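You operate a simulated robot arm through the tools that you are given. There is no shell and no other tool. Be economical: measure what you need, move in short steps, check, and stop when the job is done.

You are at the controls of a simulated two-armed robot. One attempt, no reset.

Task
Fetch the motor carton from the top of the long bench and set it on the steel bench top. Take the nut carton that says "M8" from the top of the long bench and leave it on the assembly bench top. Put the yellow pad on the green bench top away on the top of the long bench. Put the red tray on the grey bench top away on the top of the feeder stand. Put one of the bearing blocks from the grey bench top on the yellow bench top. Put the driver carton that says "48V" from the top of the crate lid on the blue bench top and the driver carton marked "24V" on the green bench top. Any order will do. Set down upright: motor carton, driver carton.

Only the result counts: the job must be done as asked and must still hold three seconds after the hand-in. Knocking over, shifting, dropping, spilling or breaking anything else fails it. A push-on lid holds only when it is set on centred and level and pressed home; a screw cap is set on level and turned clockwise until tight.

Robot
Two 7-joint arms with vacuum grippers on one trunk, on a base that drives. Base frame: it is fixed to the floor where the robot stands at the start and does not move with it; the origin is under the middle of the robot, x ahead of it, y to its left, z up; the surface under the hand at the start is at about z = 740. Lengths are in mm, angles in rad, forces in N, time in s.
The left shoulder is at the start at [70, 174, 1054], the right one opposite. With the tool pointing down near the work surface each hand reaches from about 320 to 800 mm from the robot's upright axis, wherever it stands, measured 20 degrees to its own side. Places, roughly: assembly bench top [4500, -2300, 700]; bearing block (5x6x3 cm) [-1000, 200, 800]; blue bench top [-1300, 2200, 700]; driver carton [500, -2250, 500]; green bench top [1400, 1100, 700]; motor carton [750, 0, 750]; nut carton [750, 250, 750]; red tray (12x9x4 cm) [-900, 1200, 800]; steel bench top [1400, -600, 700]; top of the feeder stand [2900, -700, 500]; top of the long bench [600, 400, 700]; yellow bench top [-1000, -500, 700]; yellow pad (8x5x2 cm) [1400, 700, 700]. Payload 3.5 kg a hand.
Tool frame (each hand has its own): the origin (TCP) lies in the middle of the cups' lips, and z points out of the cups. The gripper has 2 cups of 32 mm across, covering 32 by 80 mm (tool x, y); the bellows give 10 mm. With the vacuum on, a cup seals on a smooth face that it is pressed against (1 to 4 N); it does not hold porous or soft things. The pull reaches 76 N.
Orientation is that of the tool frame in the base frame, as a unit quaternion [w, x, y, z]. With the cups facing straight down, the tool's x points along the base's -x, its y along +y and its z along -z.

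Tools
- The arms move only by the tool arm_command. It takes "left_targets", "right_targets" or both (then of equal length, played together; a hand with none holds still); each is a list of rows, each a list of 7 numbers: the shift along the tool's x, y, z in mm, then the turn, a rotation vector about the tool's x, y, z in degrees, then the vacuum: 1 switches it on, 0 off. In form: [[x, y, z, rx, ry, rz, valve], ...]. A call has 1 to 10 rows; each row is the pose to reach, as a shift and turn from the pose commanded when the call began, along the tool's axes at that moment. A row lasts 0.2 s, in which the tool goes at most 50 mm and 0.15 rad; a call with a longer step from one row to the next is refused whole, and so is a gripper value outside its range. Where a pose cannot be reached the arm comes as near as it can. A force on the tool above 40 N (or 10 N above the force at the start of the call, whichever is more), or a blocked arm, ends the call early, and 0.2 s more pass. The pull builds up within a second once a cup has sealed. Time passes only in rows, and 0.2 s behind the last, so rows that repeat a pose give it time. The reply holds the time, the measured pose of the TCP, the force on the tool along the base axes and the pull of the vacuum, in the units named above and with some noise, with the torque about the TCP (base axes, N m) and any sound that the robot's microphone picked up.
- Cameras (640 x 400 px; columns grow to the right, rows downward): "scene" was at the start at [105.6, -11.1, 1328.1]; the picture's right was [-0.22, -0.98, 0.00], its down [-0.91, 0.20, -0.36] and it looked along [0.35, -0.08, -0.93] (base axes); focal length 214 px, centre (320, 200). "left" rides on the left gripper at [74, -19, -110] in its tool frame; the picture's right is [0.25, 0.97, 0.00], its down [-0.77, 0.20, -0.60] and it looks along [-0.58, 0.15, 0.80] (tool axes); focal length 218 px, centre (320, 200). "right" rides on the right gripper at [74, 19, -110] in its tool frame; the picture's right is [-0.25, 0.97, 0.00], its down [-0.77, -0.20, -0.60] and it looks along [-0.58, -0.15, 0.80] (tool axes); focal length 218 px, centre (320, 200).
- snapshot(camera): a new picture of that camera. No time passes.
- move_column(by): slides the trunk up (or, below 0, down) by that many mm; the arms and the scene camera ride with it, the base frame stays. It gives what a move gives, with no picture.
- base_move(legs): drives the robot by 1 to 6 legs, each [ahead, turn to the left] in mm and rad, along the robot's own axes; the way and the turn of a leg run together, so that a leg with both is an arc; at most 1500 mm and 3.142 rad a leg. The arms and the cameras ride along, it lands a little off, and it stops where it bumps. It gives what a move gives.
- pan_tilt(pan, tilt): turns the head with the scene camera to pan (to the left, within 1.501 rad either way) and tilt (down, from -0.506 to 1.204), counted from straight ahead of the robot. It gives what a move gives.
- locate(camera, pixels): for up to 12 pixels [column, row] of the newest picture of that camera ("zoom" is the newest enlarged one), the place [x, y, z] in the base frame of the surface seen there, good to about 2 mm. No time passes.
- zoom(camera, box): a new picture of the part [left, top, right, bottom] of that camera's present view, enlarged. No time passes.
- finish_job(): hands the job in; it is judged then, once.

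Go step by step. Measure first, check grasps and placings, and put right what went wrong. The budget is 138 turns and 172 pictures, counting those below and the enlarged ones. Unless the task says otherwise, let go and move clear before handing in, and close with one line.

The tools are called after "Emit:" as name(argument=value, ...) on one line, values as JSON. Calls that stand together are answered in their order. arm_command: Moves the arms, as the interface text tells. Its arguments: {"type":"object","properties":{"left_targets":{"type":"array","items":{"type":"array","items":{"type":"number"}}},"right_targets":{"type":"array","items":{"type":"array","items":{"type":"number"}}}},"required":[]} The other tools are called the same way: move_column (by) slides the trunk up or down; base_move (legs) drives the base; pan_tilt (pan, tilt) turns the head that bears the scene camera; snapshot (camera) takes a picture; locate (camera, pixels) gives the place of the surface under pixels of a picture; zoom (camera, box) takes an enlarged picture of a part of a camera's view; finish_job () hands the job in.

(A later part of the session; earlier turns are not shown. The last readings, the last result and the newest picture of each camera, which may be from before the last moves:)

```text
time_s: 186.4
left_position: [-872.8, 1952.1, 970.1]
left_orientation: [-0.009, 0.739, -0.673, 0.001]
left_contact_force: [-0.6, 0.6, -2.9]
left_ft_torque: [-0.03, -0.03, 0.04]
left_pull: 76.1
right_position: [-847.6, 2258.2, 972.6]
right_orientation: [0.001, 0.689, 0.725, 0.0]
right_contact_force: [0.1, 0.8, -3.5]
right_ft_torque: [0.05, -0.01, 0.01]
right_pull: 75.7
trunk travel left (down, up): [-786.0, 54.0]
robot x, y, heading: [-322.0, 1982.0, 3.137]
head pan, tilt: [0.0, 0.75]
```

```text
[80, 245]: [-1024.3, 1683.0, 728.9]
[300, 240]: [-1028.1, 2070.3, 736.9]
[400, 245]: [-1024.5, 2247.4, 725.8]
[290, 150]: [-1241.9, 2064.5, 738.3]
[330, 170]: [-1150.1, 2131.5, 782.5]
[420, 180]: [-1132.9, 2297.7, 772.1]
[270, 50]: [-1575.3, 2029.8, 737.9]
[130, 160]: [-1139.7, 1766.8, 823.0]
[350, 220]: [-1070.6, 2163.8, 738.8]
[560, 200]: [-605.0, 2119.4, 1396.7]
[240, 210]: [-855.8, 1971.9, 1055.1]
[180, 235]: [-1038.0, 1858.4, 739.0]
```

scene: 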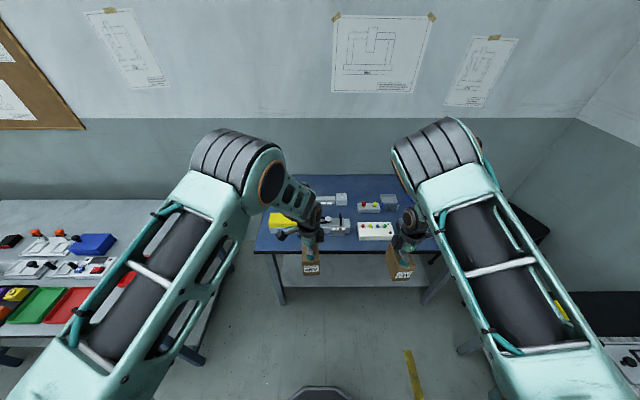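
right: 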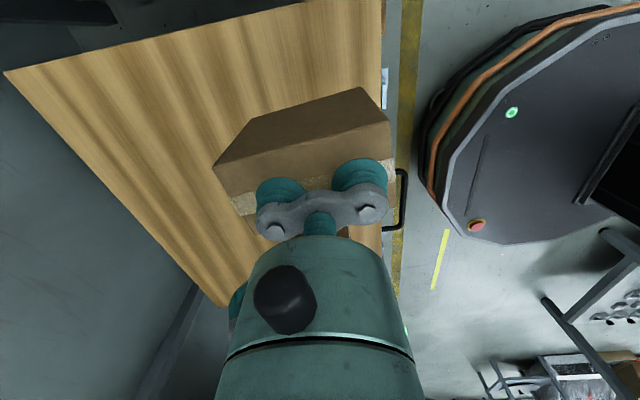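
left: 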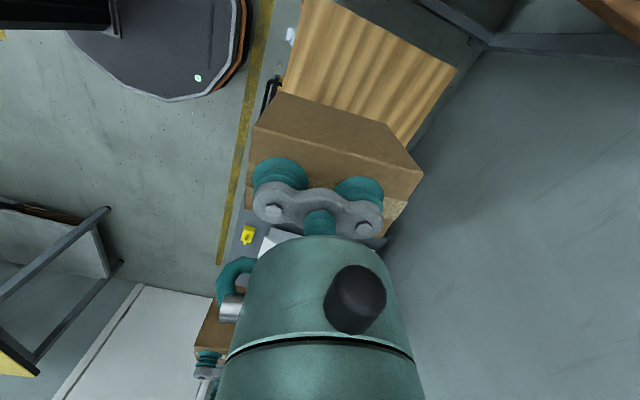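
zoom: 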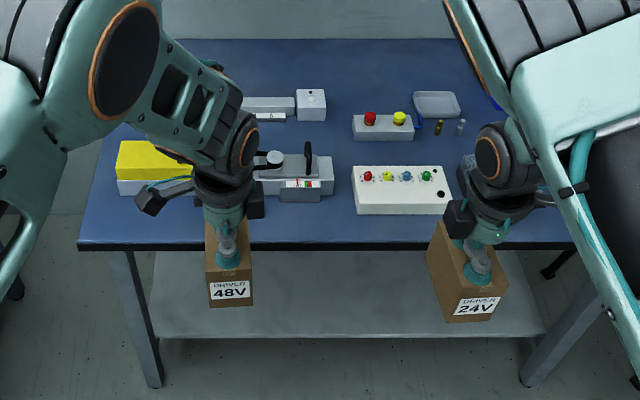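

The bench edge is x≈−1028; a free pocket at about (−1066, 2085) fits the 48V carton with its length along y. I'll move closer and turn slightly right.

Emit:
base_move(legs=[[200, 0], [0, -0.35]])

Emit:
snapshot(camera="scene")

```text
time_s: 189.1
left_position: [-1049.1, 2148.2, 970.6]
left_orientation: [0.009, -0.609, 0.793, -0.003]
left_contact_force: [-0.1, 0.3, -2.4]
left_ft_torque: [-0.04, -0.01, 0.01]
left_pull: 75.5
right_position: [-919.9, 2426.8, 973.9]
right_orientation: [0.001, 0.806, 0.592, 0.001]
right_contact_force: [-0.3, 0.0, -1.8]
right_ft_torque: [-0.03, -0.02, 0.0]
right_pull: 75.3
trunk travel left (down, up): [-786.0, 54.0]
robot x, y, heading: [-520.2, 1987.3, 2.781]
head pan, tilt: [0.0, 0.75]
```

```text
111 pictures are left
```

scene: 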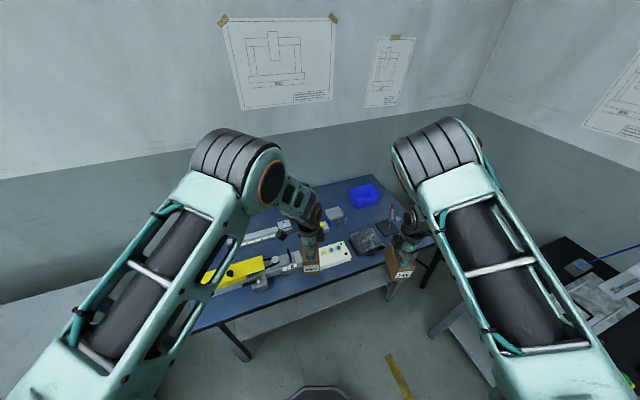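

Emit:
zoom(camera="scene", box=[200, 200, 440, 350])

Emit:
locate(camera="zoom", pixels=[[190, 245], [230, 245], [200, 270], [270, 250], [420, 190], [450, 150], [400, 130], [480, 170], [330, 195], [150, 225], [390, 180], [250, 200]])

```text
2.67 times, centred on (320, 275) of scene
```

zoom: 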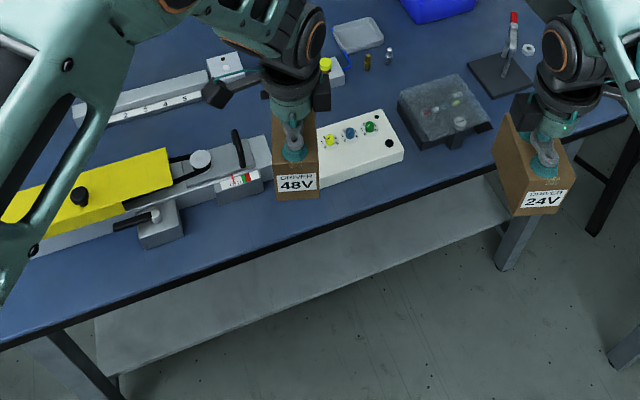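

```text
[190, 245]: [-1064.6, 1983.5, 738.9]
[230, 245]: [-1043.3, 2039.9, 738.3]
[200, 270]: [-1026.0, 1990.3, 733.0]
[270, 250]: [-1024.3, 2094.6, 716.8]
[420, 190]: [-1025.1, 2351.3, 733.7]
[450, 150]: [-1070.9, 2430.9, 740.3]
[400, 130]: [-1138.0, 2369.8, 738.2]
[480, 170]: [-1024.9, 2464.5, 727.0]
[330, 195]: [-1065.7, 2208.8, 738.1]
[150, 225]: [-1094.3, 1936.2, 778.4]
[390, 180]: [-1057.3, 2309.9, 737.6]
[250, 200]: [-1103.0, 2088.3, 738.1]
```

Pocket centre (−1068,2082) is good. Rotate the left hand −105° about its axis while moving above it (in two calls).

Emit:
arm_command(left_targets=[[0, 0, 0, 0, 0, -8, 1], [0, 0, 0, 0, 0, -16, 1], [0, 0, 0, 0, 0, -24, 1], [0, 0, 0, 0, 0, -32, 1], [0, 0, 0, 0, 0, -40, 1], [0, 0, 0, 0, 0, -48, 1], [0, 0, 0, 0, 0, -55, 1], [0, 0, 0, 0, 0, -62, 1]])

Emit:
arm_command(left_targets=[[0, 0, 0, 0, 0, -8, 1], [0, 0, 0, 0, 0, -16, 1], [0, 0, 0, 0, 0, -24, 1], [0, 0, 0, 0, 0, -32, 1], [0, 0, 0, 0, 0, -40, 1], [0, 0, 0, 0, 0, -43, 1], [0, 0, 0, 0, 0, -43, 1]])

Emit:
snapshot(camera="left")

```text
time_s: 190.9
left_position: [-1048.9, 2149.0, 971.5]
left_orientation: [-0.006, 0.931, -0.366, 0.005]
left_contact_force: [-1.1, 0.0, -2.9]
left_ft_torque: [0.0, -0.02, -0.02]
left_pull: 75.4
right_position: [-919.3, 2426.9, 972.9]
right_orientation: [0.001, 0.806, 0.592, 0.0]
right_contact_force: [-0.6, -0.1, -3.9]
right_ft_torque: [-0.01, 0.0, -0.01]
right_pull: 75.8
trunk travel left (down, up): [-786.0, 54.0]
robot x, y, heading: [-518.2, 1988.5, 2.784]
head pan, tilt: [0.0, 0.75]
```

```text
time_s: 192.5
left_position: [-1049.2, 2148.4, 970.8]
left_orientation: [-0.002, 1.0, 0.001, 0.008]
left_contact_force: [0.5, 0.1, -2.6]
left_ft_torque: [0.02, 0.0, -0.01]
left_pull: 75.5
right_position: [-919.4, 2426.5, 972.6]
right_orientation: [0.001, 0.806, 0.592, -0.001]
right_contact_force: [-0.4, 0.5, -3.1]
right_ft_torque: [-0.02, 0.0, 0.03]
right_pull: 75.4
trunk travel left (down, up): [-786.0, 54.0]
robot x, y, heading: [-523.2, 1987.5, 2.782]
head pan, tilt: [0.0, 0.75]
```

```text
109 pictures are left
```

left: 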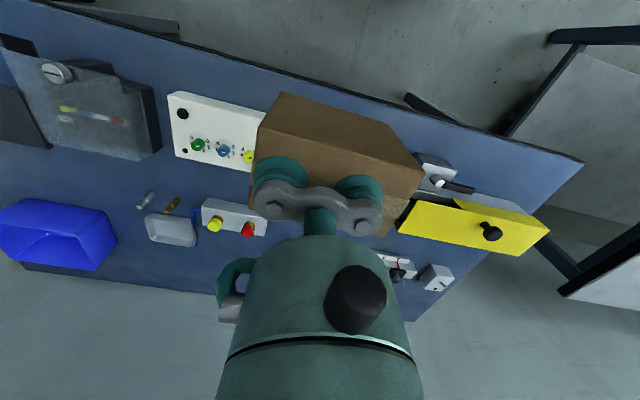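

Long axis now lies along y. Shift over the pocket, level, and descend to near the surface.

Emit:
arm_command(left_targets=[[-6, 22, 0, 0, -0.4, 0, 1], [-12, 44, 0, -0.1, -0.7, 0, 1], [-19, 66, 0, -0.23, -0.92, 0, 1], [-19, 66, 40, -0.23, -0.92, 0, 1], [-19, 66, 80, -0.23, -0.92, 0, 1], [-19, 66, 115, -0.23, -0.92, 0, 1], [-19, 66, 130, -0.23, -0.92, 0, 1], [-19, 66, 130, -0.23, -0.92, 0, 1]])

Emit:
snapshot(camera="left")

Emit:
zoom(camera="scene", box=[200, 200, 440, 350])

```text
time_s: 194.3
left_position: [-1066.7, 2083.5, 840.5]
left_orientation: [-0.001, 1.0, 0.0, 0.0]
left_contact_force: [0.7, -0.9, -3.8]
left_ft_torque: [0.06, -0.01, 0.0]
left_pull: 75.2
right_position: [-919.0, 2426.2, 974.1]
right_orientation: [0.001, 0.806, 0.592, -0.001]
right_contact_force: [0.7, 0.1, -1.6]
right_ft_torque: [0.0, -0.04, 0.03]
right_pull: 75.8
trunk travel left (down, up): [-786.0, 54.0]
robot x, y, heading: [-517.3, 1986.6, 2.776]
head pan, tilt: [0.0, 0.75]
```

```text
108 pictures are left
```

left: 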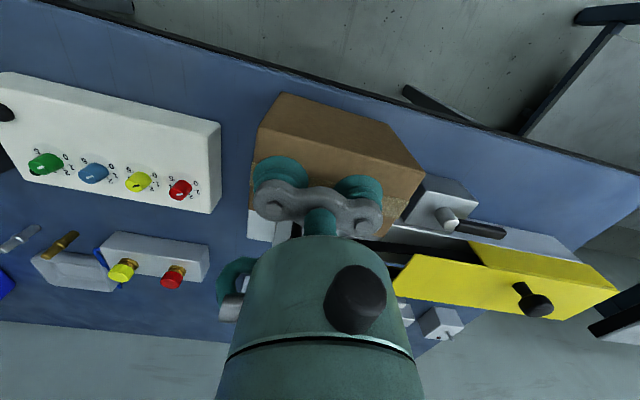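

```text
2.67 times, centred on (320, 275) of scene
```

zoom: 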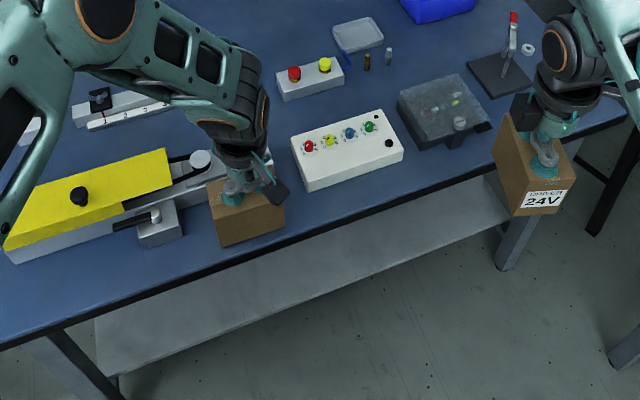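

Clear all round. Step down to contact.

Emit:
arm_command(left_targets=[[0, 0, 6, 0, 0, 0, 1], [0, 0, 10, 0, 0, 0, 1], [0, 0, 13, 0, 0, 0, 1], [0, 0, 16, 0, 0, 0, 1], [0, 0, 19, 0, 0, 0, 1], [0, 0, 21, 0, 0, 0, 1]])

```text
time_s: 195.3
left_position: [-1066.6, 2084.8, 829.7]
left_orientation: [-0.003, 1.0, 0.0, -0.005]
left_contact_force: [6.5, -3.8, 22.2]
left_ft_torque: [-0.46, -0.51, -0.01]
left_pull: 75.9
right_position: [-917.0, 2424.4, 975.1]
right_orientation: [0.0, 0.806, 0.591, -0.001]
right_contact_force: [-0.5, -0.5, -2.9]
right_ft_torque: [-0.02, -0.04, -0.01]
right_pull: 75.5
trunk travel left (down, up): [-786.0, 54.0]
robot x, y, heading: [-518.1, 1989.1, 2.784]
head pan, tilt: [0.0, 0.75]
stopped in row 4 (left hand): the force on the tool passed its limit at 44 N (the readings are from after the stop); the commanded pose is now the measured one
```

Contact at z≈827, consistent with a 90 mm carton on z 738. Release and lift.

Emit:
arm_command(left_targets=[[0, 0, -1, 0, 0, 0, 0], [0, 0, -2, 0, 0, 0, 0], [0, 0, -2, 0, 0, 0, 0], [0, 0, -3, 0, 0, 0, 0], [0, 0, -8, 0, 0, 0, 0], [0, 0, -25, 0, 0, 0, 0], [0, 0, -65, 0, 0, 0, 0], [0, 0, -110, 0, 0, 0, 0], [0, 0, -150, 0, 0, 0, 0]])

Emit:
zoom(camera="scene", box=[200, 200, 440, 350])

```text
time_s: 197.3
left_position: [-1066.8, 2084.7, 979.9]
left_orientation: [-0.003, 1.0, 0.0, -0.004]
left_contact_force: [-0.1, 0.0, 0.9]
left_ft_torque: [0.02, 0.0, 0.03]
left_pull: 0.0
right_position: [-918.2, 2425.6, 974.0]
right_orientation: [0.001, 0.806, 0.592, 0.0]
right_contact_force: [-0.8, -0.7, -2.1]
right_ft_torque: [-0.03, -0.01, -0.04]
right_pull: 75.4
trunk travel left (down, up): [-786.0, 54.0]
robot x, y, heading: [-520.9, 1983.3, 2.78]
head pan, tilt: [0.0, 0.75]
```

```text
2.67 times, centred on (320, 275) of scene
```

zoom: 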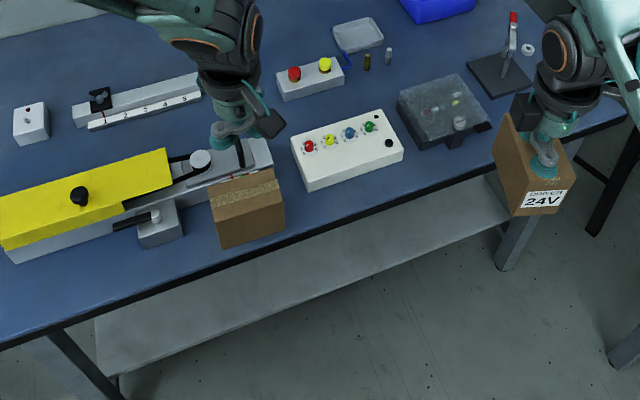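

48V stands on the blue bench. With the left hand free I'll fetch the red tray from the grey bench next (right hand keeps 24V). Raise trunk a bit and drive there.

Emit:
move_column(by=50)

Emit:
base_move(legs=[[-250, 0], [0, 1.93], [720, 0], [0, -1.571]])

Emit:
snapshot(camera="scene")

```text
time_s: 198.2
left_position: [-1067.8, 2084.0, 1029.9]
left_orientation: [-0.003, 1.0, 0.0, -0.002]
left_contact_force: [0.3, -0.1, 0.1]
left_ft_torque: [-0.03, 0.01, -0.07]
left_pull: 0.1
right_position: [-919.1, 2426.4, 1023.5]
right_orientation: [0.001, 0.805, 0.593, 0.001]
right_contact_force: [0.2, 0.5, -3.3]
right_ft_torque: [-0.06, -0.02, -0.04]
right_pull: 75.5
trunk travel left (down, up): [-836.0, 4.0]
robot x, y, heading: [-522.0, 1986.5, 2.785]
head pan, tilt: [0.0, 0.75]
```

```text
time_s: 212.0
left_position: [-821.8, 1060.5, 1028.8]
left_orientation: [-0.002, 0.981, 0.193, -0.004]
left_contact_force: [-0.1, -0.4, 0.3]
left_ft_torque: [0.02, -0.01, -0.01]
left_pull: 0.1
right_position: [-811.6, 1433.0, 1023.8]
right_orientation: [0.001, 0.677, 0.736, 0.0]
right_contact_force: [0.4, 1.0, -2.4]
right_ft_torque: [-0.01, -0.04, 0.03]
right_pull: 75.4
trunk travel left (down, up): [-836.0, 4.0]
robot x, y, heading: [-276.8, 1174.0, -3.115]
head pan, tilt: [0.0, 0.75]
```

```text
105 pictures are left
```

scene: 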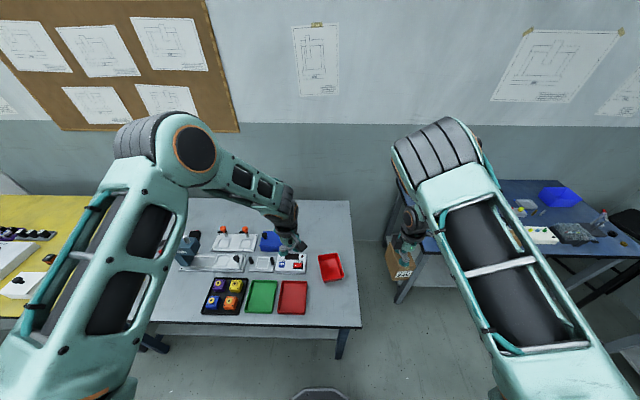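

Emit:
zoom(camera="scene", box=[180, 210, 370, 335])

Emit:
locate(camera="zoom", pixels=[[470, 160], [540, 150], [550, 225], [480, 235], [505, 190], [490, 240], [345, 240], [425, 240], [420, 335], [330, 335], [380, 285], [610, 370]])

```text
3.20 times, centred on (275, 272) of scene
```

zoom: 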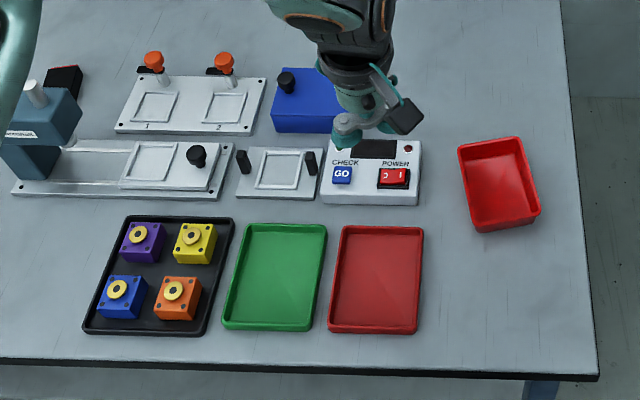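

```text
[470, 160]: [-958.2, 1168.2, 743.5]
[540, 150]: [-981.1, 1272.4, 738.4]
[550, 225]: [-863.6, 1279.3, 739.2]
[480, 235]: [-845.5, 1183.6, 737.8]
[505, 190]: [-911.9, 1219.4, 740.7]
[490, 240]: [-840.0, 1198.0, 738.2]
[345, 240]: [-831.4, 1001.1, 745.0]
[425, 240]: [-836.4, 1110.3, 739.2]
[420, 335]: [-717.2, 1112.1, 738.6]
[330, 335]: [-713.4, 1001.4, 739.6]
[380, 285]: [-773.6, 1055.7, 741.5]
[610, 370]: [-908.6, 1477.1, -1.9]
```

The deep red tray (12×9×4) is at zoom (498,183). I'll zoom closer for rim and floor geometry.

Emit:
zoom(camera="scene", box=[305, 240, 355, 290])

Emit:
snapshot(camera="left")

```text
8.00 times, centred on (330, 265) of scene
```

zoom: 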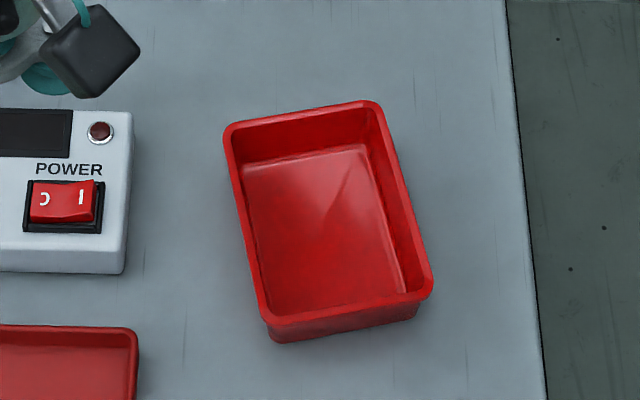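

```text
102 pictures are left
```

left: 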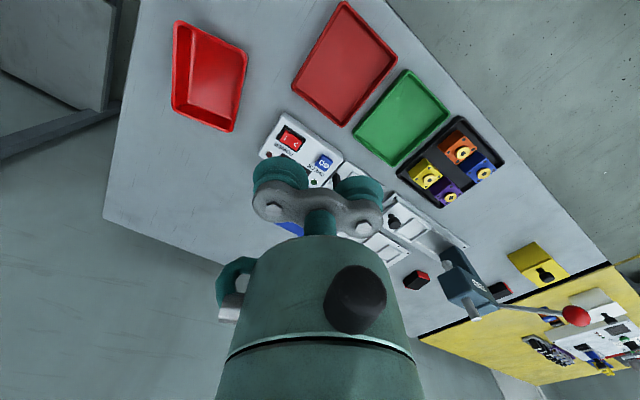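

Emit:
locate(camera="zoom", pixels=[[229, 132], [374, 106], [428, 287], [268, 318], [248, 165], [362, 152], [400, 285], [272, 308], [320, 230], [300, 113], [345, 306], [250, 225]])

```text
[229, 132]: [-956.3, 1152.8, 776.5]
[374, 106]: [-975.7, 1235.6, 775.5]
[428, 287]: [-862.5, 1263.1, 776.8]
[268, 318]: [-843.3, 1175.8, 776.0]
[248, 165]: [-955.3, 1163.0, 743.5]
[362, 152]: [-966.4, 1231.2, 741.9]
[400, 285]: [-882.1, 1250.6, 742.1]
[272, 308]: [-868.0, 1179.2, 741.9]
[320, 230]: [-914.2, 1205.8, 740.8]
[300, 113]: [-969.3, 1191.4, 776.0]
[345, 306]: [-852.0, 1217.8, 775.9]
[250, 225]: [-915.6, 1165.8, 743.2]
```

Tray centre (−909.5,1207), long axis at 12.7°, floor z≈741, rim 776. Move and turn the left hand over it.

Emit:
arm_command(left_targets=[[-2.5, -17, 0, 0, 0, 8.4, 0], [-5, -34, 0, 0, 0, 16.8, 0], [-7.6, -51, 0, 0, 0, 25.2, 0], [-10, -68, 0, 0, 0, 33.6, 0], [-12.7, -84, 0, 0, 0, 42, 0], [-15, -101, 0, 0, 0, 50.4, 0], [-17.8, -118, 0, 0, 0, 58.8, 0], [-20, -135, 0, 0, 0, 67.2, 0], [-22.9, -152, 0, 0, 0, 75.6, 0], [-25.4, -168.7, 0, 0, 0, 84, 0]])

Emit:
move_column(by=-100)

Emit:
arm_command(left_targets=[[0, 0, 0, 0, 0, 8, 0], [0, 0, 0, 0, 0, 15.6, 0], [0, 0, 0, 0, 0, 15.6, 0]])

Emit:
snapshot(camera="scene")

```text
time_s: 214.2
left_position: [-908.0, 1208.9, 1027.5]
left_orientation: [0.002, 0.857, -0.515, -0.005]
left_contact_force: [-0.2, 0.2, 0.5]
left_ft_torque: [-0.01, -0.04, 0.01]
left_pull: 0.1
right_position: [-812.2, 1435.2, 1023.1]
right_orientation: [0.001, 0.677, 0.736, 0.0]
right_contact_force: [0.1, 0.0, -3.5]
right_ft_torque: [-0.01, -0.02, 0.03]
right_pull: 75.1
trunk travel left (down, up): [-836.0, 4.0]
robot x, y, heading: [-276.0, 1174.6, -3.11]
head pan, tilt: [0.0, 0.75]
```

```text
time_s: 215.6
left_position: [-907.5, 1207.7, 929.1]
left_orientation: [0.002, 0.858, -0.514, -0.004]
left_contact_force: [0.1, -0.1, 0.2]
left_ft_torque: [-0.03, 0.01, 0.02]
left_pull: 0.1
right_position: [-812.6, 1433.4, 923.1]
right_orientation: [0.001, 0.678, 0.735, 0.0]
right_contact_force: [-0.2, 0.6, -3.6]
right_ft_torque: [0.0, -0.05, -0.02]
right_pull: 75.5
trunk travel left (down, up): [-736.0, 104.0]
robot x, y, heading: [-278.6, 1174.6, -3.116]
head pan, tilt: [0.0, 0.75]
```

```text
time_s: 216.4
left_position: [-907.8, 1207.2, 929.6]
left_orientation: [0.002, 0.78, -0.626, -0.003]
left_contact_force: [0.8, 0.2, 1.7]
left_ft_torque: [-0.01, 0.01, 0.0]
left_pull: 0.1
right_position: [-813.0, 1433.3, 923.9]
right_orientation: [0.002, 0.677, 0.736, 0.001]
right_contact_force: [0.7, -0.8, -2.4]
right_ft_torque: [-0.06, -0.02, -0.02]
right_pull: 75.5
trunk travel left (down, up): [-736.0, 104.0]
robot x, y, heading: [-276.1, 1177.2, -3.116]
head pan, tilt: [0.0, 0.75]
```

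```text
101 pictures are left
```

scene: 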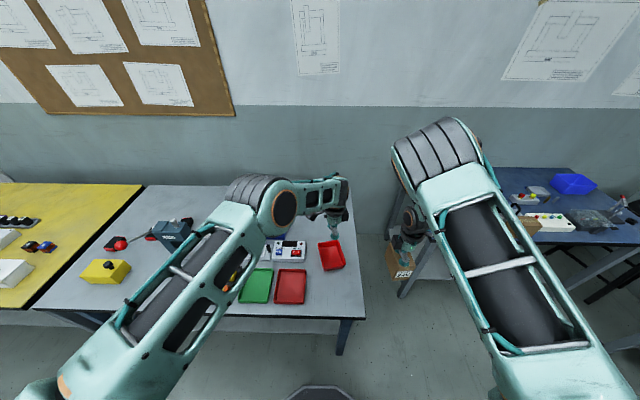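

Aligned over the tray. Descend into it with vacuum.

Emit:
arm_command(left_targets=[[0, 0, 45, 0, 0, 0, 0], [0, 0, 90, 0, 0, 0, 0], [0, 0, 130, 0, 0, 0, 0], [0, 0, 160, 0, 0, 0, 0], [0, 0, 177, 0, 0, 0, 1], [0, 0, 184, 0, 0, 0, 1], [0, 0, 188, 0, 0, 0, 1], [0, 0, 190, 0, 0, 0, 1], [0, 0, 190, 0, 0, 0, 1], [0, 0, 190, 0, 0, 0, 1]])

Emit:
zoom(camera="scene", box=[290, 180, 370, 300])

```text
time_s: 218.6
left_position: [-886.0, 1182.7, 757.2]
left_orientation: [0.003, 0.781, -0.625, -0.005]
left_contact_force: [-0.6, 0.3, 31.3]
left_ft_torque: [0.34, -1.29, -0.21]
left_pull: 0.1
left hand out of reach, approached as far as the arm can: row 2, 3, 4, 5, 6, 7, 8, 9, 10
right_position: [-809.7, 1433.8, 924.4]
right_orientation: [0.0, 0.677, 0.736, -0.001]
right_contact_force: [0.6, 0.1, -2.3]
right_ft_torque: [-0.02, -0.04, -0.03]
right_pull: 75.4
trunk travel left (down, up): [-736.0, 104.0]
robot x, y, heading: [-278.4, 1180.1, -3.116]
head pan, tilt: [0.0, 0.75]
```

```text
3.33 times, centred on (330, 240) of scene
```

zoom: 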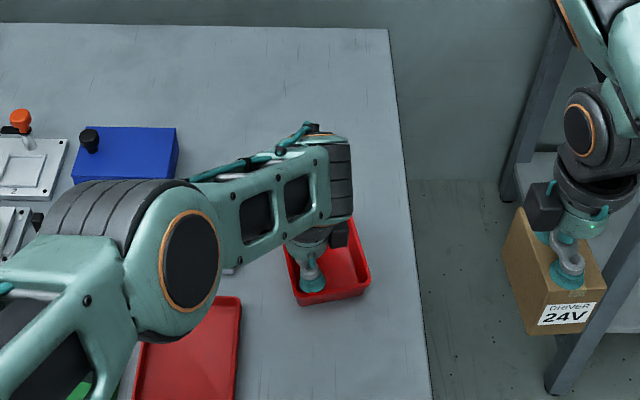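

The left arm ran out of reach with the trunk high. I'll back the left hand up out of the tray, raise the right hand by arm, and lower the trunk instead.

Emit:
arm_command(left_targets=[[0, 0, -45, 0, 0, 0, 0], [0, 0, -90, 0, 0, 0, 0], [0, 0, -130, 0, 0, 0, 0], [0, 0, -170, 0, 0, 0, 0], [0, 0, -190, 0, 0, 0, 0]], right_targets=[[0, 0, -30, 0, 0, 0, 1], [0, 0, -60, 0, 0, 0, 1], [0, 0, -90, 0, 0, 0, 1], [0, 0, -120, 0, 0, 0, 1], [0, 0, -150, 0, 0, 0, 1]])

Emit:
snapshot(camera="scene")

```text
time_s: 219.8
left_position: [-883.1, 1183.5, 945.2]
left_orientation: [0.002, 0.78, -0.625, -0.005]
left_contact_force: [0.1, -1.0, 0.1]
left_ft_torque: [-0.02, -0.03, -0.01]
left_pull: 0.0
right_position: [-810.2, 1433.7, 1076.3]
right_orientation: [0.0, 0.678, 0.736, -0.001]
right_contact_force: [-0.6, -0.1, -2.8]
right_ft_torque: [-0.07, -0.04, -0.01]
right_pull: 75.2
trunk travel left (down, up): [-736.0, 104.0]
robot x, y, heading: [-276.8, 1176.9, -3.113]
head pan, tilt: [0.0, 0.75]
```

```text
99 pictures are left
```

scene: 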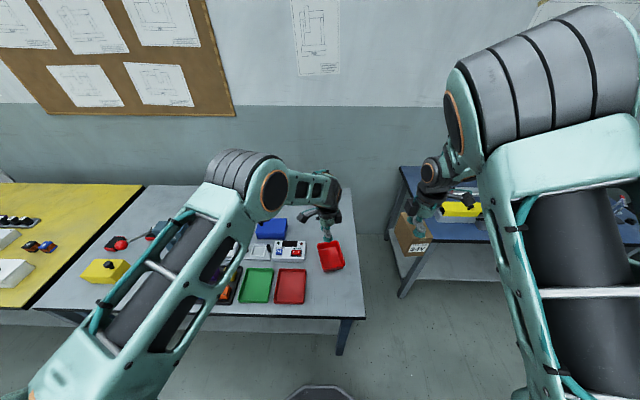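

Tray looks unmoved. Lower the trunk 130 and re-measure the tray.

Emit:
move_column(by=-130)

Emit:
zoom(camera="scene", box=[290, 190, 370, 290])

```text
time_s: 221.3
left_position: [-885.8, 1183.2, 814.7]
left_orientation: [0.002, 0.781, -0.625, -0.004]
left_contact_force: [0.0, 0.3, 0.1]
left_ft_torque: [0.01, 0.01, 0.0]
left_pull: 0.1
right_position: [-813.1, 1434.8, 945.5]
right_orientation: [0.001, 0.678, 0.735, 0.0]
right_contact_force: [-0.3, 0.2, -2.8]
right_ft_torque: [-0.01, -0.02, 0.03]
right_pull: 75.3
trunk travel left (down, up): [-606.0, 234.0]
robot x, y, heading: [-276.6, 1177.3, -3.115]
head pan, tilt: [0.0, 0.75]
```

```text
4.00 times, centred on (330, 240) of scene
```

zoom: 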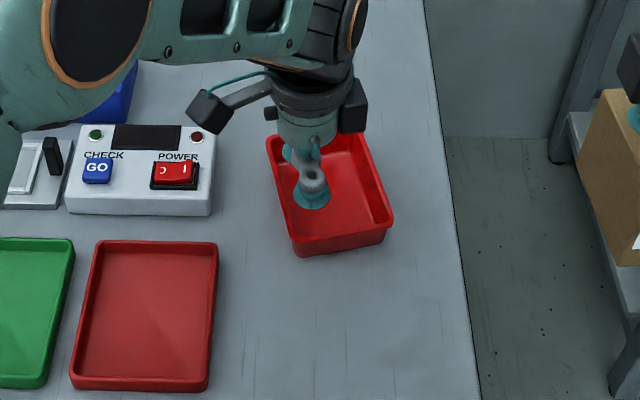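

Emit:
locate(camera="zoom", pixels=[[268, 140], [391, 221], [297, 247], [358, 133], [360, 210], [345, 237], [376, 175], [284, 200]])

```text
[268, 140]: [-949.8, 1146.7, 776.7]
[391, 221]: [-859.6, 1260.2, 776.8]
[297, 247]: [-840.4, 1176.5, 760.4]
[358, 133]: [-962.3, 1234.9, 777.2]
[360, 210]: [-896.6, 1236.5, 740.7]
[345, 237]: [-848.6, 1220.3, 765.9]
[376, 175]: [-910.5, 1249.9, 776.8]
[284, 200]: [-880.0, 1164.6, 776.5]
```

The tray is where it was (centre ≈ (−908,1206)). A hold row will show the commanded pose.

Emit:
arm_command(left_targets=[[0, 0, 0, 0, 0, 0, 0], [0, 0, 0, 0, 0, 0, 0], [0, 0, 0, 0, 0, 0, 0]])

```text
time_s: 222.1
left_position: [-885.9, 1182.3, 813.3]
left_orientation: [0.003, 0.781, -0.625, -0.004]
left_contact_force: [0.5, 0.8, -0.2]
left_ft_torque: [0.0, 0.0, 0.01]
left_pull: 0.1
right_position: [-811.7, 1434.1, 945.0]
right_orientation: [0.002, 0.677, 0.736, 0.0]
right_contact_force: [-0.2, 0.2, -3.5]
right_ft_torque: [-0.01, -0.03, 0.01]
right_pull: 75.3
trunk travel left (down, up): [-606.0, 234.0]
robot x, y, heading: [-276.3, 1178.6, -3.118]
head pan, tilt: [0.0, 0.75]
```

Commanded equals measured. Shift to the tray centre at this height and check reach.

Emit:
arm_command(left_targets=[[-14, 8, 0, 0, 0, 0, 0], [-27.2, 16.5, 0, 0, 0, 0, 0], [-27.2, 16.5, 20, 0, 0, 0, 0], [-27.2, 16.5, 20, 0, 0, 0, 0]])

Emit:
zoom(camera="scene", box=[290, 190, 370, 290])

```text
time_s: 223.1
left_position: [-907.7, 1207.1, 794.4]
left_orientation: [0.003, 0.78, -0.625, -0.004]
left_contact_force: [-0.4, 0.4, -0.3]
left_ft_torque: [-0.01, 0.03, -0.02]
left_pull: 0.1
right_position: [-812.5, 1434.8, 945.2]
right_orientation: [0.002, 0.677, 0.736, 0.0]
right_contact_force: [0.1, -0.3, -3.5]
right_ft_torque: [-0.04, -0.06, 0.0]
right_pull: 75.3
trunk travel left (down, up): [-606.0, 234.0]
robot x, y, heading: [-276.0, 1177.2, -3.117]
head pan, tilt: [0.0, 0.75]
```

```text
4.00 times, centred on (330, 240) of scene
```

zoom: 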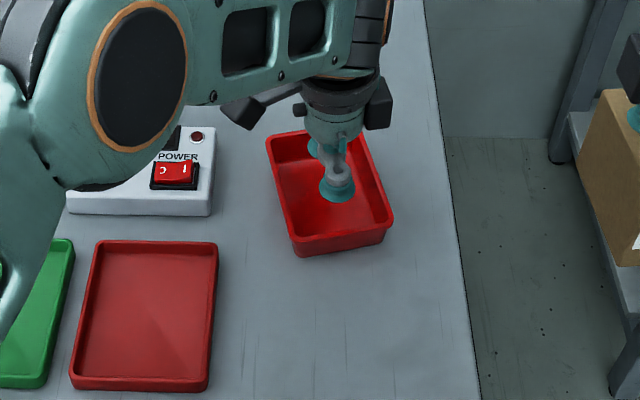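

Reached centre. Descend 54 mm to the tray floor with vacuum.

Emit:
arm_command(left_targets=[[0, 0, 25, 0, 0, 0, 0], [0, 0, 42, 0, 0, 0, 1], [0, 0, 49, 0, 0, 0, 1], [0, 0, 53, 0, 0, 0, 1], [0, 0, 56, 0, 0, 0, 1], [0, 0, 56, 0, 0, 0, 1], [0, 0, 56, 0, 0, 0, 1], [0, 0, 56, 0, 0, 0, 1]])

```text
time_s: 224.9
left_position: [-907.1, 1204.9, 741.5]
left_orientation: [0.004, 0.78, -0.625, -0.006]
left_contact_force: [-11.6, 3.1, 33.6]
left_ft_torque: [-0.25, 0.02, 0.11]
left_pull: 75.1
right_position: [-810.7, 1435.0, 946.6]
right_orientation: [0.0, 0.678, 0.735, -0.002]
right_contact_force: [0.2, -0.2, -2.4]
right_ft_torque: [-0.02, -0.02, 0.01]
right_pull: 75.9
trunk travel left (down, up): [-606.0, 234.0]
robot x, y, heading: [-277.2, 1180.9, -3.115]
head pan, tilt: [0.0, 0.75]
```

Tray sealed. Raise by the trunk (220), then draw the left hand back and verify.

Emit:
move_column(by=220)

Emit:
snapshot(camera="scene")

```text
time_s: 227.3
left_position: [-907.2, 1205.4, 958.8]
left_orientation: [0.002, 0.78, -0.625, -0.004]
left_contact_force: [-0.5, 0.7, -0.5]
left_ft_torque: [-0.01, -0.01, -0.01]
left_pull: 75.7
right_position: [-812.4, 1434.1, 1165.4]
right_orientation: [0.001, 0.677, 0.736, 0.001]
right_contact_force: [0.5, -0.6, -3.2]
right_ft_torque: [-0.01, -0.03, 0.01]
right_pull: 74.8
trunk travel left (down, up): [-826.0, 14.0]
robot x, y, heading: [-276.4, 1171.0, -3.116]
head pan, tilt: [0.0, 0.75]
```

```text
96 pictures are left
```

scene: 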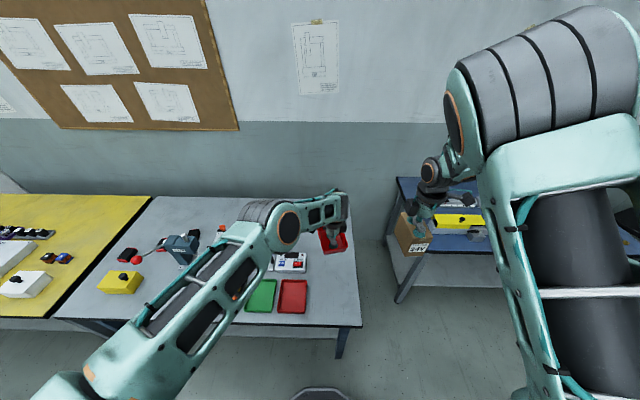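

Tray lifted. Retract the left hand, then drive north round the long bench toward the green bench and look.

Emit:
arm_command(left_targets=[[35, -11, -14, 0, 0, 0, 1], [70, -23, -28, 0, 0, 0, 1], [105, -35, -42, 0, 0, 0, 1], [140, -47, -56, 0, 0, 0, 1], [175, -59, -70, 0, 0, 0, 1], [200, -68, -80, 0, 0, 0, 1]])

Emit:
base_move(legs=[[0, -1.597], [1000, 0], [0, -1.571], [700, 0]])

Emit:
pan_tilt(pan=-0.5, tilt=0.6)

Emit:
snapshot(camera="scene")

Emit:
pan_tilt(pan=0.0, tilt=0.5)

Emit:
snapshot(camera="scene")

```text
time_s: 228.7
left_position: [-796.4, 1025.4, 1038.3]
left_orientation: [0.003, 0.78, -0.625, -0.004]
left_contact_force: [-1.1, 1.0, -0.5]
left_ft_torque: [-0.02, -0.01, 0.01]
left_pull: 75.3
right_position: [-813.3, 1434.9, 1165.2]
right_orientation: [0.0, 0.678, 0.735, -0.001]
right_contact_force: [0.2, 0.1, -2.8]
right_ft_torque: [0.0, -0.03, 0.02]
right_pull: 75.7
trunk travel left (down, up): [-826.0, 14.0]
robot x, y, heading: [-275.9, 1177.2, -3.12]
head pan, tilt: [0.0, 0.75]
```

```text
time_s: 245.2
left_position: [965.8, 2312.0, 1037.6]
left_orientation: [0.004, 0.641, 0.768, 0.002]
left_contact_force: [0.2, -0.3, -1.7]
left_ft_torque: [0.02, -0.02, 0.02]
left_pull: 75.2
right_position: [966.0, 1902.7, 1166.6]
right_orientation: [-0.001, 0.722, -0.692, -0.001]
right_contact_force: [-0.1, 0.3, -2.1]
right_ft_torque: [0.01, 0.05, -0.01]
right_pull: 75.8
trunk travel left (down, up): [-826.0, 14.0]
robot x, y, heading: [442.4, 2183.2, -0.014]
head pan, tilt: [0.0, 0.75]
```

```text
time_s: 246.1
left_position: [968.0, 2312.3, 1036.8]
left_orientation: [0.005, 0.64, 0.768, 0.002]
left_contact_force: [0.2, -1.0, -1.4]
left_ft_torque: [-0.01, -0.02, 0.03]
left_pull: 76.0
right_position: [966.7, 1902.9, 1166.0]
right_orientation: [0.001, 0.722, -0.692, -0.001]
right_contact_force: [0.5, -0.2, -2.5]
right_ft_torque: [0.01, 0.01, -0.03]
right_pull: 75.4
trunk travel left (down, up): [-826.0, 14.0]
robot x, y, heading: [443.6, 2179.0, -0.011]
head pan, tilt: [-0.499, 0.6]
```

```text
95 pictures are left
```

scene: 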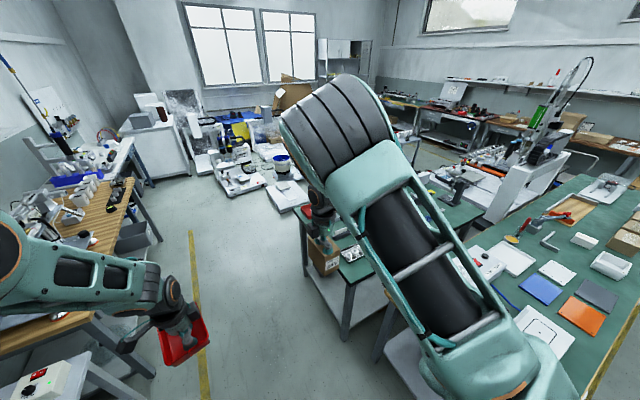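

```text
time_s: 247.0
left_position: [967.4, 2312.3, 1037.8]
left_orientation: [0.005, 0.641, 0.767, 0.001]
left_contact_force: [-0.4, -0.7, -1.1]
left_ft_torque: [0.01, -0.01, 0.03]
left_pull: 75.7
right_position: [967.0, 1903.6, 1165.9]
right_orientation: [0.0, 0.722, -0.692, -0.002]
right_contact_force: [-0.4, 0.0, -2.5]
right_ft_torque: [0.04, 0.03, 0.0]
right_pull: 75.9
trunk travel left (down, up): [-826.0, 14.0]
robot x, y, heading: [442.4, 2179.3, -0.008]
head pan, tilt: [0.0, 0.499]
```

```text
94 pictures are left
```

scene: 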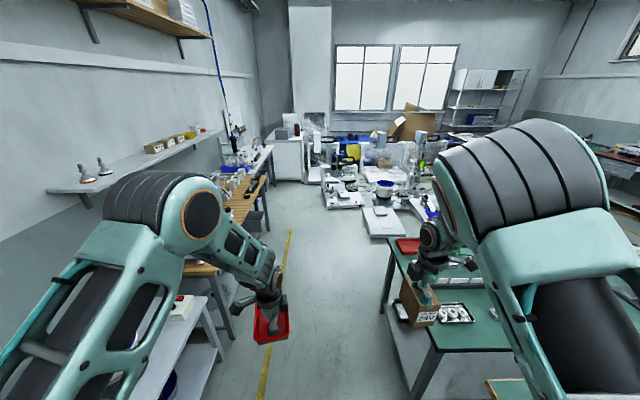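

There is an aisle north of the green bench and open floor east of it. Measuring edges and clutter.

Emit:
locate(camera="scene", pixels=[[388, 243], [400, 250], [440, 345], [235, 330], [205, 275], [375, 235], [330, 205], [350, 260], [405, 262], [415, 240], [380, 210], [268, 200]])

Emit:
zoom(camera="scene", box=[260, 140, 500, 340])

```text
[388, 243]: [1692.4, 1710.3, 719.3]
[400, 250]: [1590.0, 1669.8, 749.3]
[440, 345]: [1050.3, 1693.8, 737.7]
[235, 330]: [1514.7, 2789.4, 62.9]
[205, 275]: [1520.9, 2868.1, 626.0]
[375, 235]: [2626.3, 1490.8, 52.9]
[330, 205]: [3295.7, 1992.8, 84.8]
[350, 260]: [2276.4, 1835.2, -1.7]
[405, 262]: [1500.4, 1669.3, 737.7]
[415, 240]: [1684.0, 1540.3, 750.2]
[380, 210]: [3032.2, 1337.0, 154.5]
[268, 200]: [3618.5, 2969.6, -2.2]
```

```text
2.00 times, centred on (380, 240) of scene
```

zoom: 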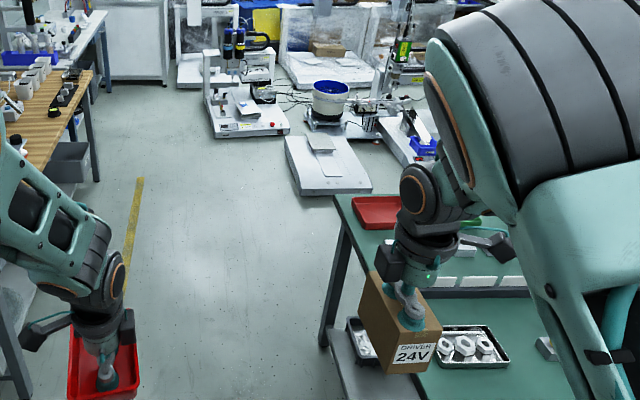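

Green bench spans roughly x 1000–1700, y up to 1700; clutter on the floor begins at x≈2500+. Drive to (2120,2150) and face −y to inspect the lane on its east side.

Emit:
base_move(legs=[[1400, 0], [260, 0], [0, -1.56]])

Emit:
pan_tilt(pan=0.0, tilt=0.6)

Emit:
snapshot(camera="scene")

```text
time_s: 259.2
left_position: [2237.4, 1632.0, 1037.4]
left_orientation: [0.004, 0.995, 0.098, -0.001]
left_contact_force: [0.3, -0.2, -1.2]
left_ft_torque: [-0.06, 0.0, 0.01]
left_pull: 75.5
right_position: [1828.2, 1626.6, 1167.6]
right_orientation: [0.001, -0.029, 1.0, 0.001]
right_contact_force: [0.6, -1.3, -2.9]
right_ft_torque: [0.06, -0.05, -0.03]
right_pull: 75.4
trunk travel left (down, up): [-826.0, 14.0]
robot x, y, heading: [2096.2, 2154.3, -1.564]
head pan, tilt: [0.0, 0.499]
```

```text
time_s: 259.9
left_position: [2237.4, 1632.7, 1037.3]
left_orientation: [0.005, 0.995, 0.098, -0.001]
left_contact_force: [0.2, 0.8, -0.7]
left_ft_torque: [0.03, 0.04, 0.01]
left_pull: 75.3
right_position: [1827.7, 1628.3, 1165.6]
right_orientation: [0.001, -0.028, 1.0, 0.001]
right_contact_force: [-0.6, 0.1, -3.4]
right_ft_torque: [0.0, -0.02, 0.0]
right_pull: 75.8
trunk travel left (down, up): [-826.0, 14.0]
robot x, y, heading: [2098.8, 2159.1, -1.565]
head pan, tilt: [0.0, 0.6]
```

```text
92 pictures are left
```

scene: 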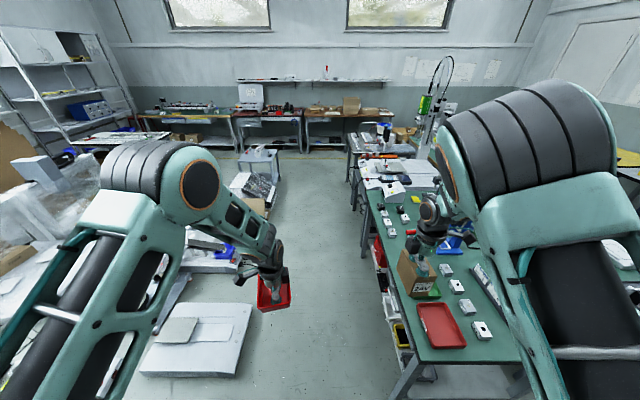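

A clear lane leads south along the green bench's east side. Measure lane edges and objects.

Emit:
locate(camera="scene", pixels=[[250, 310], [235, 375], [400, 330], [365, 200], [280, 180], [262, 155], [240, 155], [350, 160], [370, 175], [275, 205], [440, 330], [415, 215]])

Emit:
zoom(camera="scene", box=[220, 120, 540, 380])

```text
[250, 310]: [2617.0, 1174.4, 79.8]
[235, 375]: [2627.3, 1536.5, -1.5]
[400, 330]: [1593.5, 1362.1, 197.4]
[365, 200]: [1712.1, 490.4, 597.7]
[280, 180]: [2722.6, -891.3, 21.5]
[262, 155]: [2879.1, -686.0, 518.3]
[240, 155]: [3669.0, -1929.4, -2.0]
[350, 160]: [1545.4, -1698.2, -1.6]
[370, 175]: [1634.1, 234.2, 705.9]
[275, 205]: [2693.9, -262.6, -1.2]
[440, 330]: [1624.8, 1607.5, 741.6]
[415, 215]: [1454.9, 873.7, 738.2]
```

```text
1.54 times, centred on (380, 250) of scene
```

zoom: 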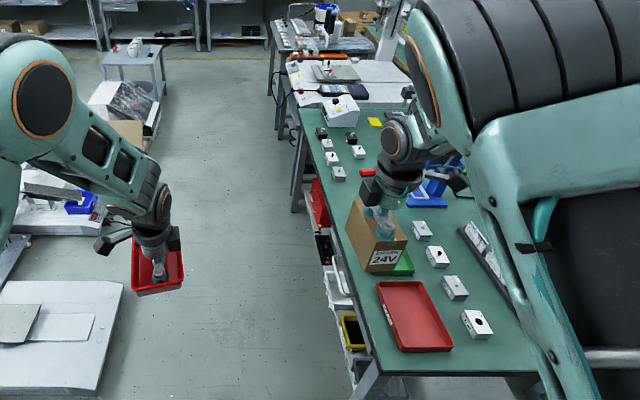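

Lane x≈1715–2600 is clear; the yellow pad is at zoom (374,122). Drive south to y≈780 and turn right to face the green bench.

Emit:
base_move(legs=[[1380, 0], [0, -1.577]])

Emit:
pan_tilt(pan=0.0, tilt=0.85)

Emit:
snapshot(camera="scene")

```text
time_s: 270.7
left_position: [1574.3, 610.2, 1036.9]
left_orientation: [0.002, 0.773, -0.634, -0.004]
left_contact_force: [-0.2, -0.7, -0.9]
left_ft_torque: [0.0, 0.0, 0.02]
left_pull: 75.5
right_position: [1569.5, 1019.2, 1165.3]
right_orientation: [0.001, 0.687, 0.727, 0.0]
right_contact_force: [-0.9, -0.1, -4.4]
right_ft_torque: [-0.05, -0.06, 0.03]
right_pull: 75.2
trunk travel left (down, up): [-826.0, 14.0]
robot x, y, heading: [2099.7, 747.0, -3.138]
head pan, tilt: [0.0, 0.6]
```

```text
time_s: 271.5
left_position: [1575.0, 610.6, 1037.1]
left_orientation: [0.003, 0.773, -0.634, -0.004]
left_contact_force: [-0.3, 0.1, -0.3]
left_ft_torque: [-0.01, -0.03, -0.01]
left_pull: 76.0
right_position: [1569.5, 1019.7, 1165.6]
right_orientation: [0.002, 0.686, 0.728, -0.001]
right_contact_force: [0.3, 0.4, -3.8]
right_ft_torque: [-0.03, -0.04, 0.04]
right_pull: 75.8
trunk travel left (down, up): [-826.0, 14.0]
robot x, y, heading: [2096.8, 749.3, -3.135]
head pan, tilt: [0.0, 0.85]
```

```text
90 pictures are left
```

scene: 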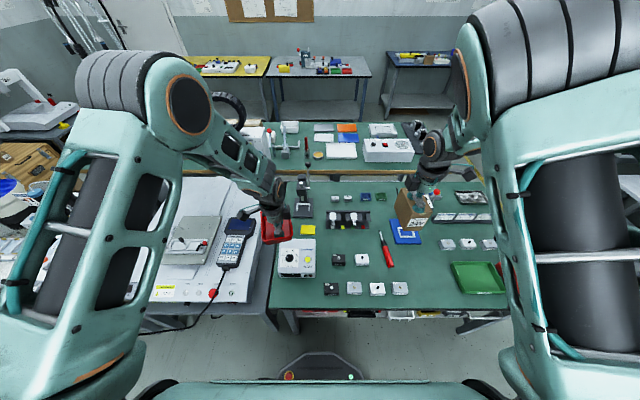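

Emit:
zoom(camera="scene", box=[260, 170, 520, 320])

Emit:
locate(camera="zoom", pixels=[[120, 148], [108, 140], [136, 158], [210, 265], [260, 180], [400, 290], [430, 260], [385, 270], [440, 335], [300, 330], [270, 240], [420, 180]])

```text
2.46 times, centred on (390, 245) of scene
```

zoom: 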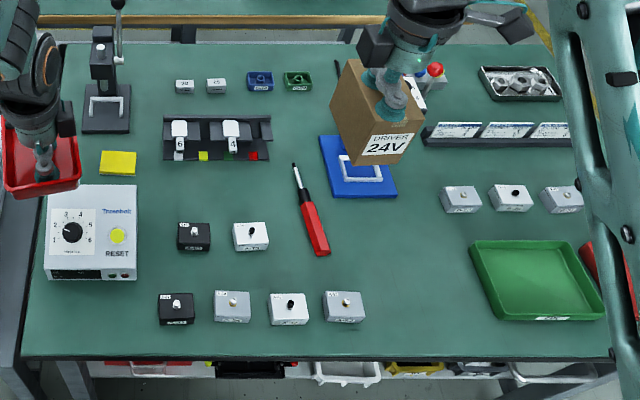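

```text
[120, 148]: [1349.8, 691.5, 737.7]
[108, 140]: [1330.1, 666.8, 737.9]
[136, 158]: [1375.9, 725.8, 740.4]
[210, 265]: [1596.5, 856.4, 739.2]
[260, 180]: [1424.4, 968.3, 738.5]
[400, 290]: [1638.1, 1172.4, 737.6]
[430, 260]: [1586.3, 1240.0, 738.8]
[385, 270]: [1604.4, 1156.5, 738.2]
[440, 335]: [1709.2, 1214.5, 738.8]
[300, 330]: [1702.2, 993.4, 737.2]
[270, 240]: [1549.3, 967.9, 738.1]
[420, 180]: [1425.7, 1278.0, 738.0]
```

Free spot for 24V at about (1610,1180). Move the right hand above it while raising the left hand, then lower the trunk.

Emit:
arm_command(right_targets=[[39, -12, 0, 0, 0, 0, 1], [79, -24, 0, 0, 0, 0, 1], [118, -36, 0, 0, 0, 0, 1], [157.5, -49, 0, 0, 0, 0, 1], [157.5, -49, 0, 0, 0, 0, 1]], left_targets=[[0, 0, -30, 0, 0, 0, 1], [0, 0, -60, 0, 0, 0, 1], [0, 0, -90, 0, 0, 0, 1], [0, 0, -120, 0, 0, 0, 1], [0, 0, -150, 0, 0, 0, 1]])

Emit:
move_column(by=-230)

Emit:
snapshot(camera="right")

Emit:
snapshot(camera="scene")

```text
time_s: 272.7
left_position: [1576.9, 609.6, 1190.3]
left_orientation: [0.002, 0.773, -0.635, -0.005]
left_contact_force: [0.9, 0.1, -0.1]
left_ft_torque: [0.01, 0.01, -0.01]
left_pull: 75.1
right_position: [1511.0, 1173.0, 1165.2]
right_orientation: [0.001, 0.686, 0.728, 0.0]
right_contact_force: [-0.3, -0.5, -2.1]
right_ft_torque: [0.02, -0.05, 0.01]
right_pull: 75.3
trunk travel left (down, up): [-826.0, 14.0]
robot x, y, heading: [2098.9, 749.3, -3.139]
head pan, tilt: [0.0, 0.85]
```

```text
time_s: 275.1
left_position: [1576.1, 608.9, 957.7]
left_orientation: [0.003, 0.773, -0.634, -0.004]
left_contact_force: [-0.6, 0.4, -0.1]
left_ft_torque: [-0.04, -0.03, 0.05]
left_pull: 75.7
right_position: [1510.0, 1173.4, 934.7]
right_orientation: [0.001, 0.687, 0.727, 0.0]
right_contact_force: [-1.2, -1.1, -2.5]
right_ft_torque: [0.03, -0.05, 0.01]
right_pull: 75.2
trunk travel left (down, up): [-596.0, 244.0]
robot x, y, heading: [2100.2, 751.3, -3.136]
head pan, tilt: [0.0, 0.85]
```

```text
88 pictures are left
```

right: 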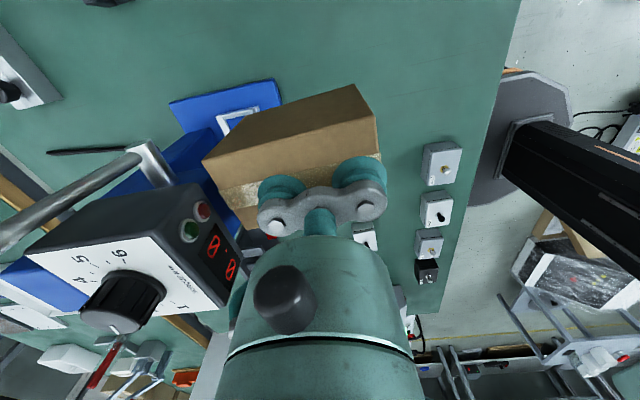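

```text
87 pictures are left
```

scene: 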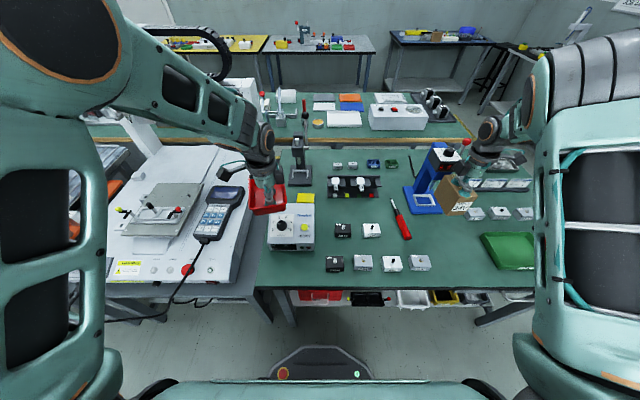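

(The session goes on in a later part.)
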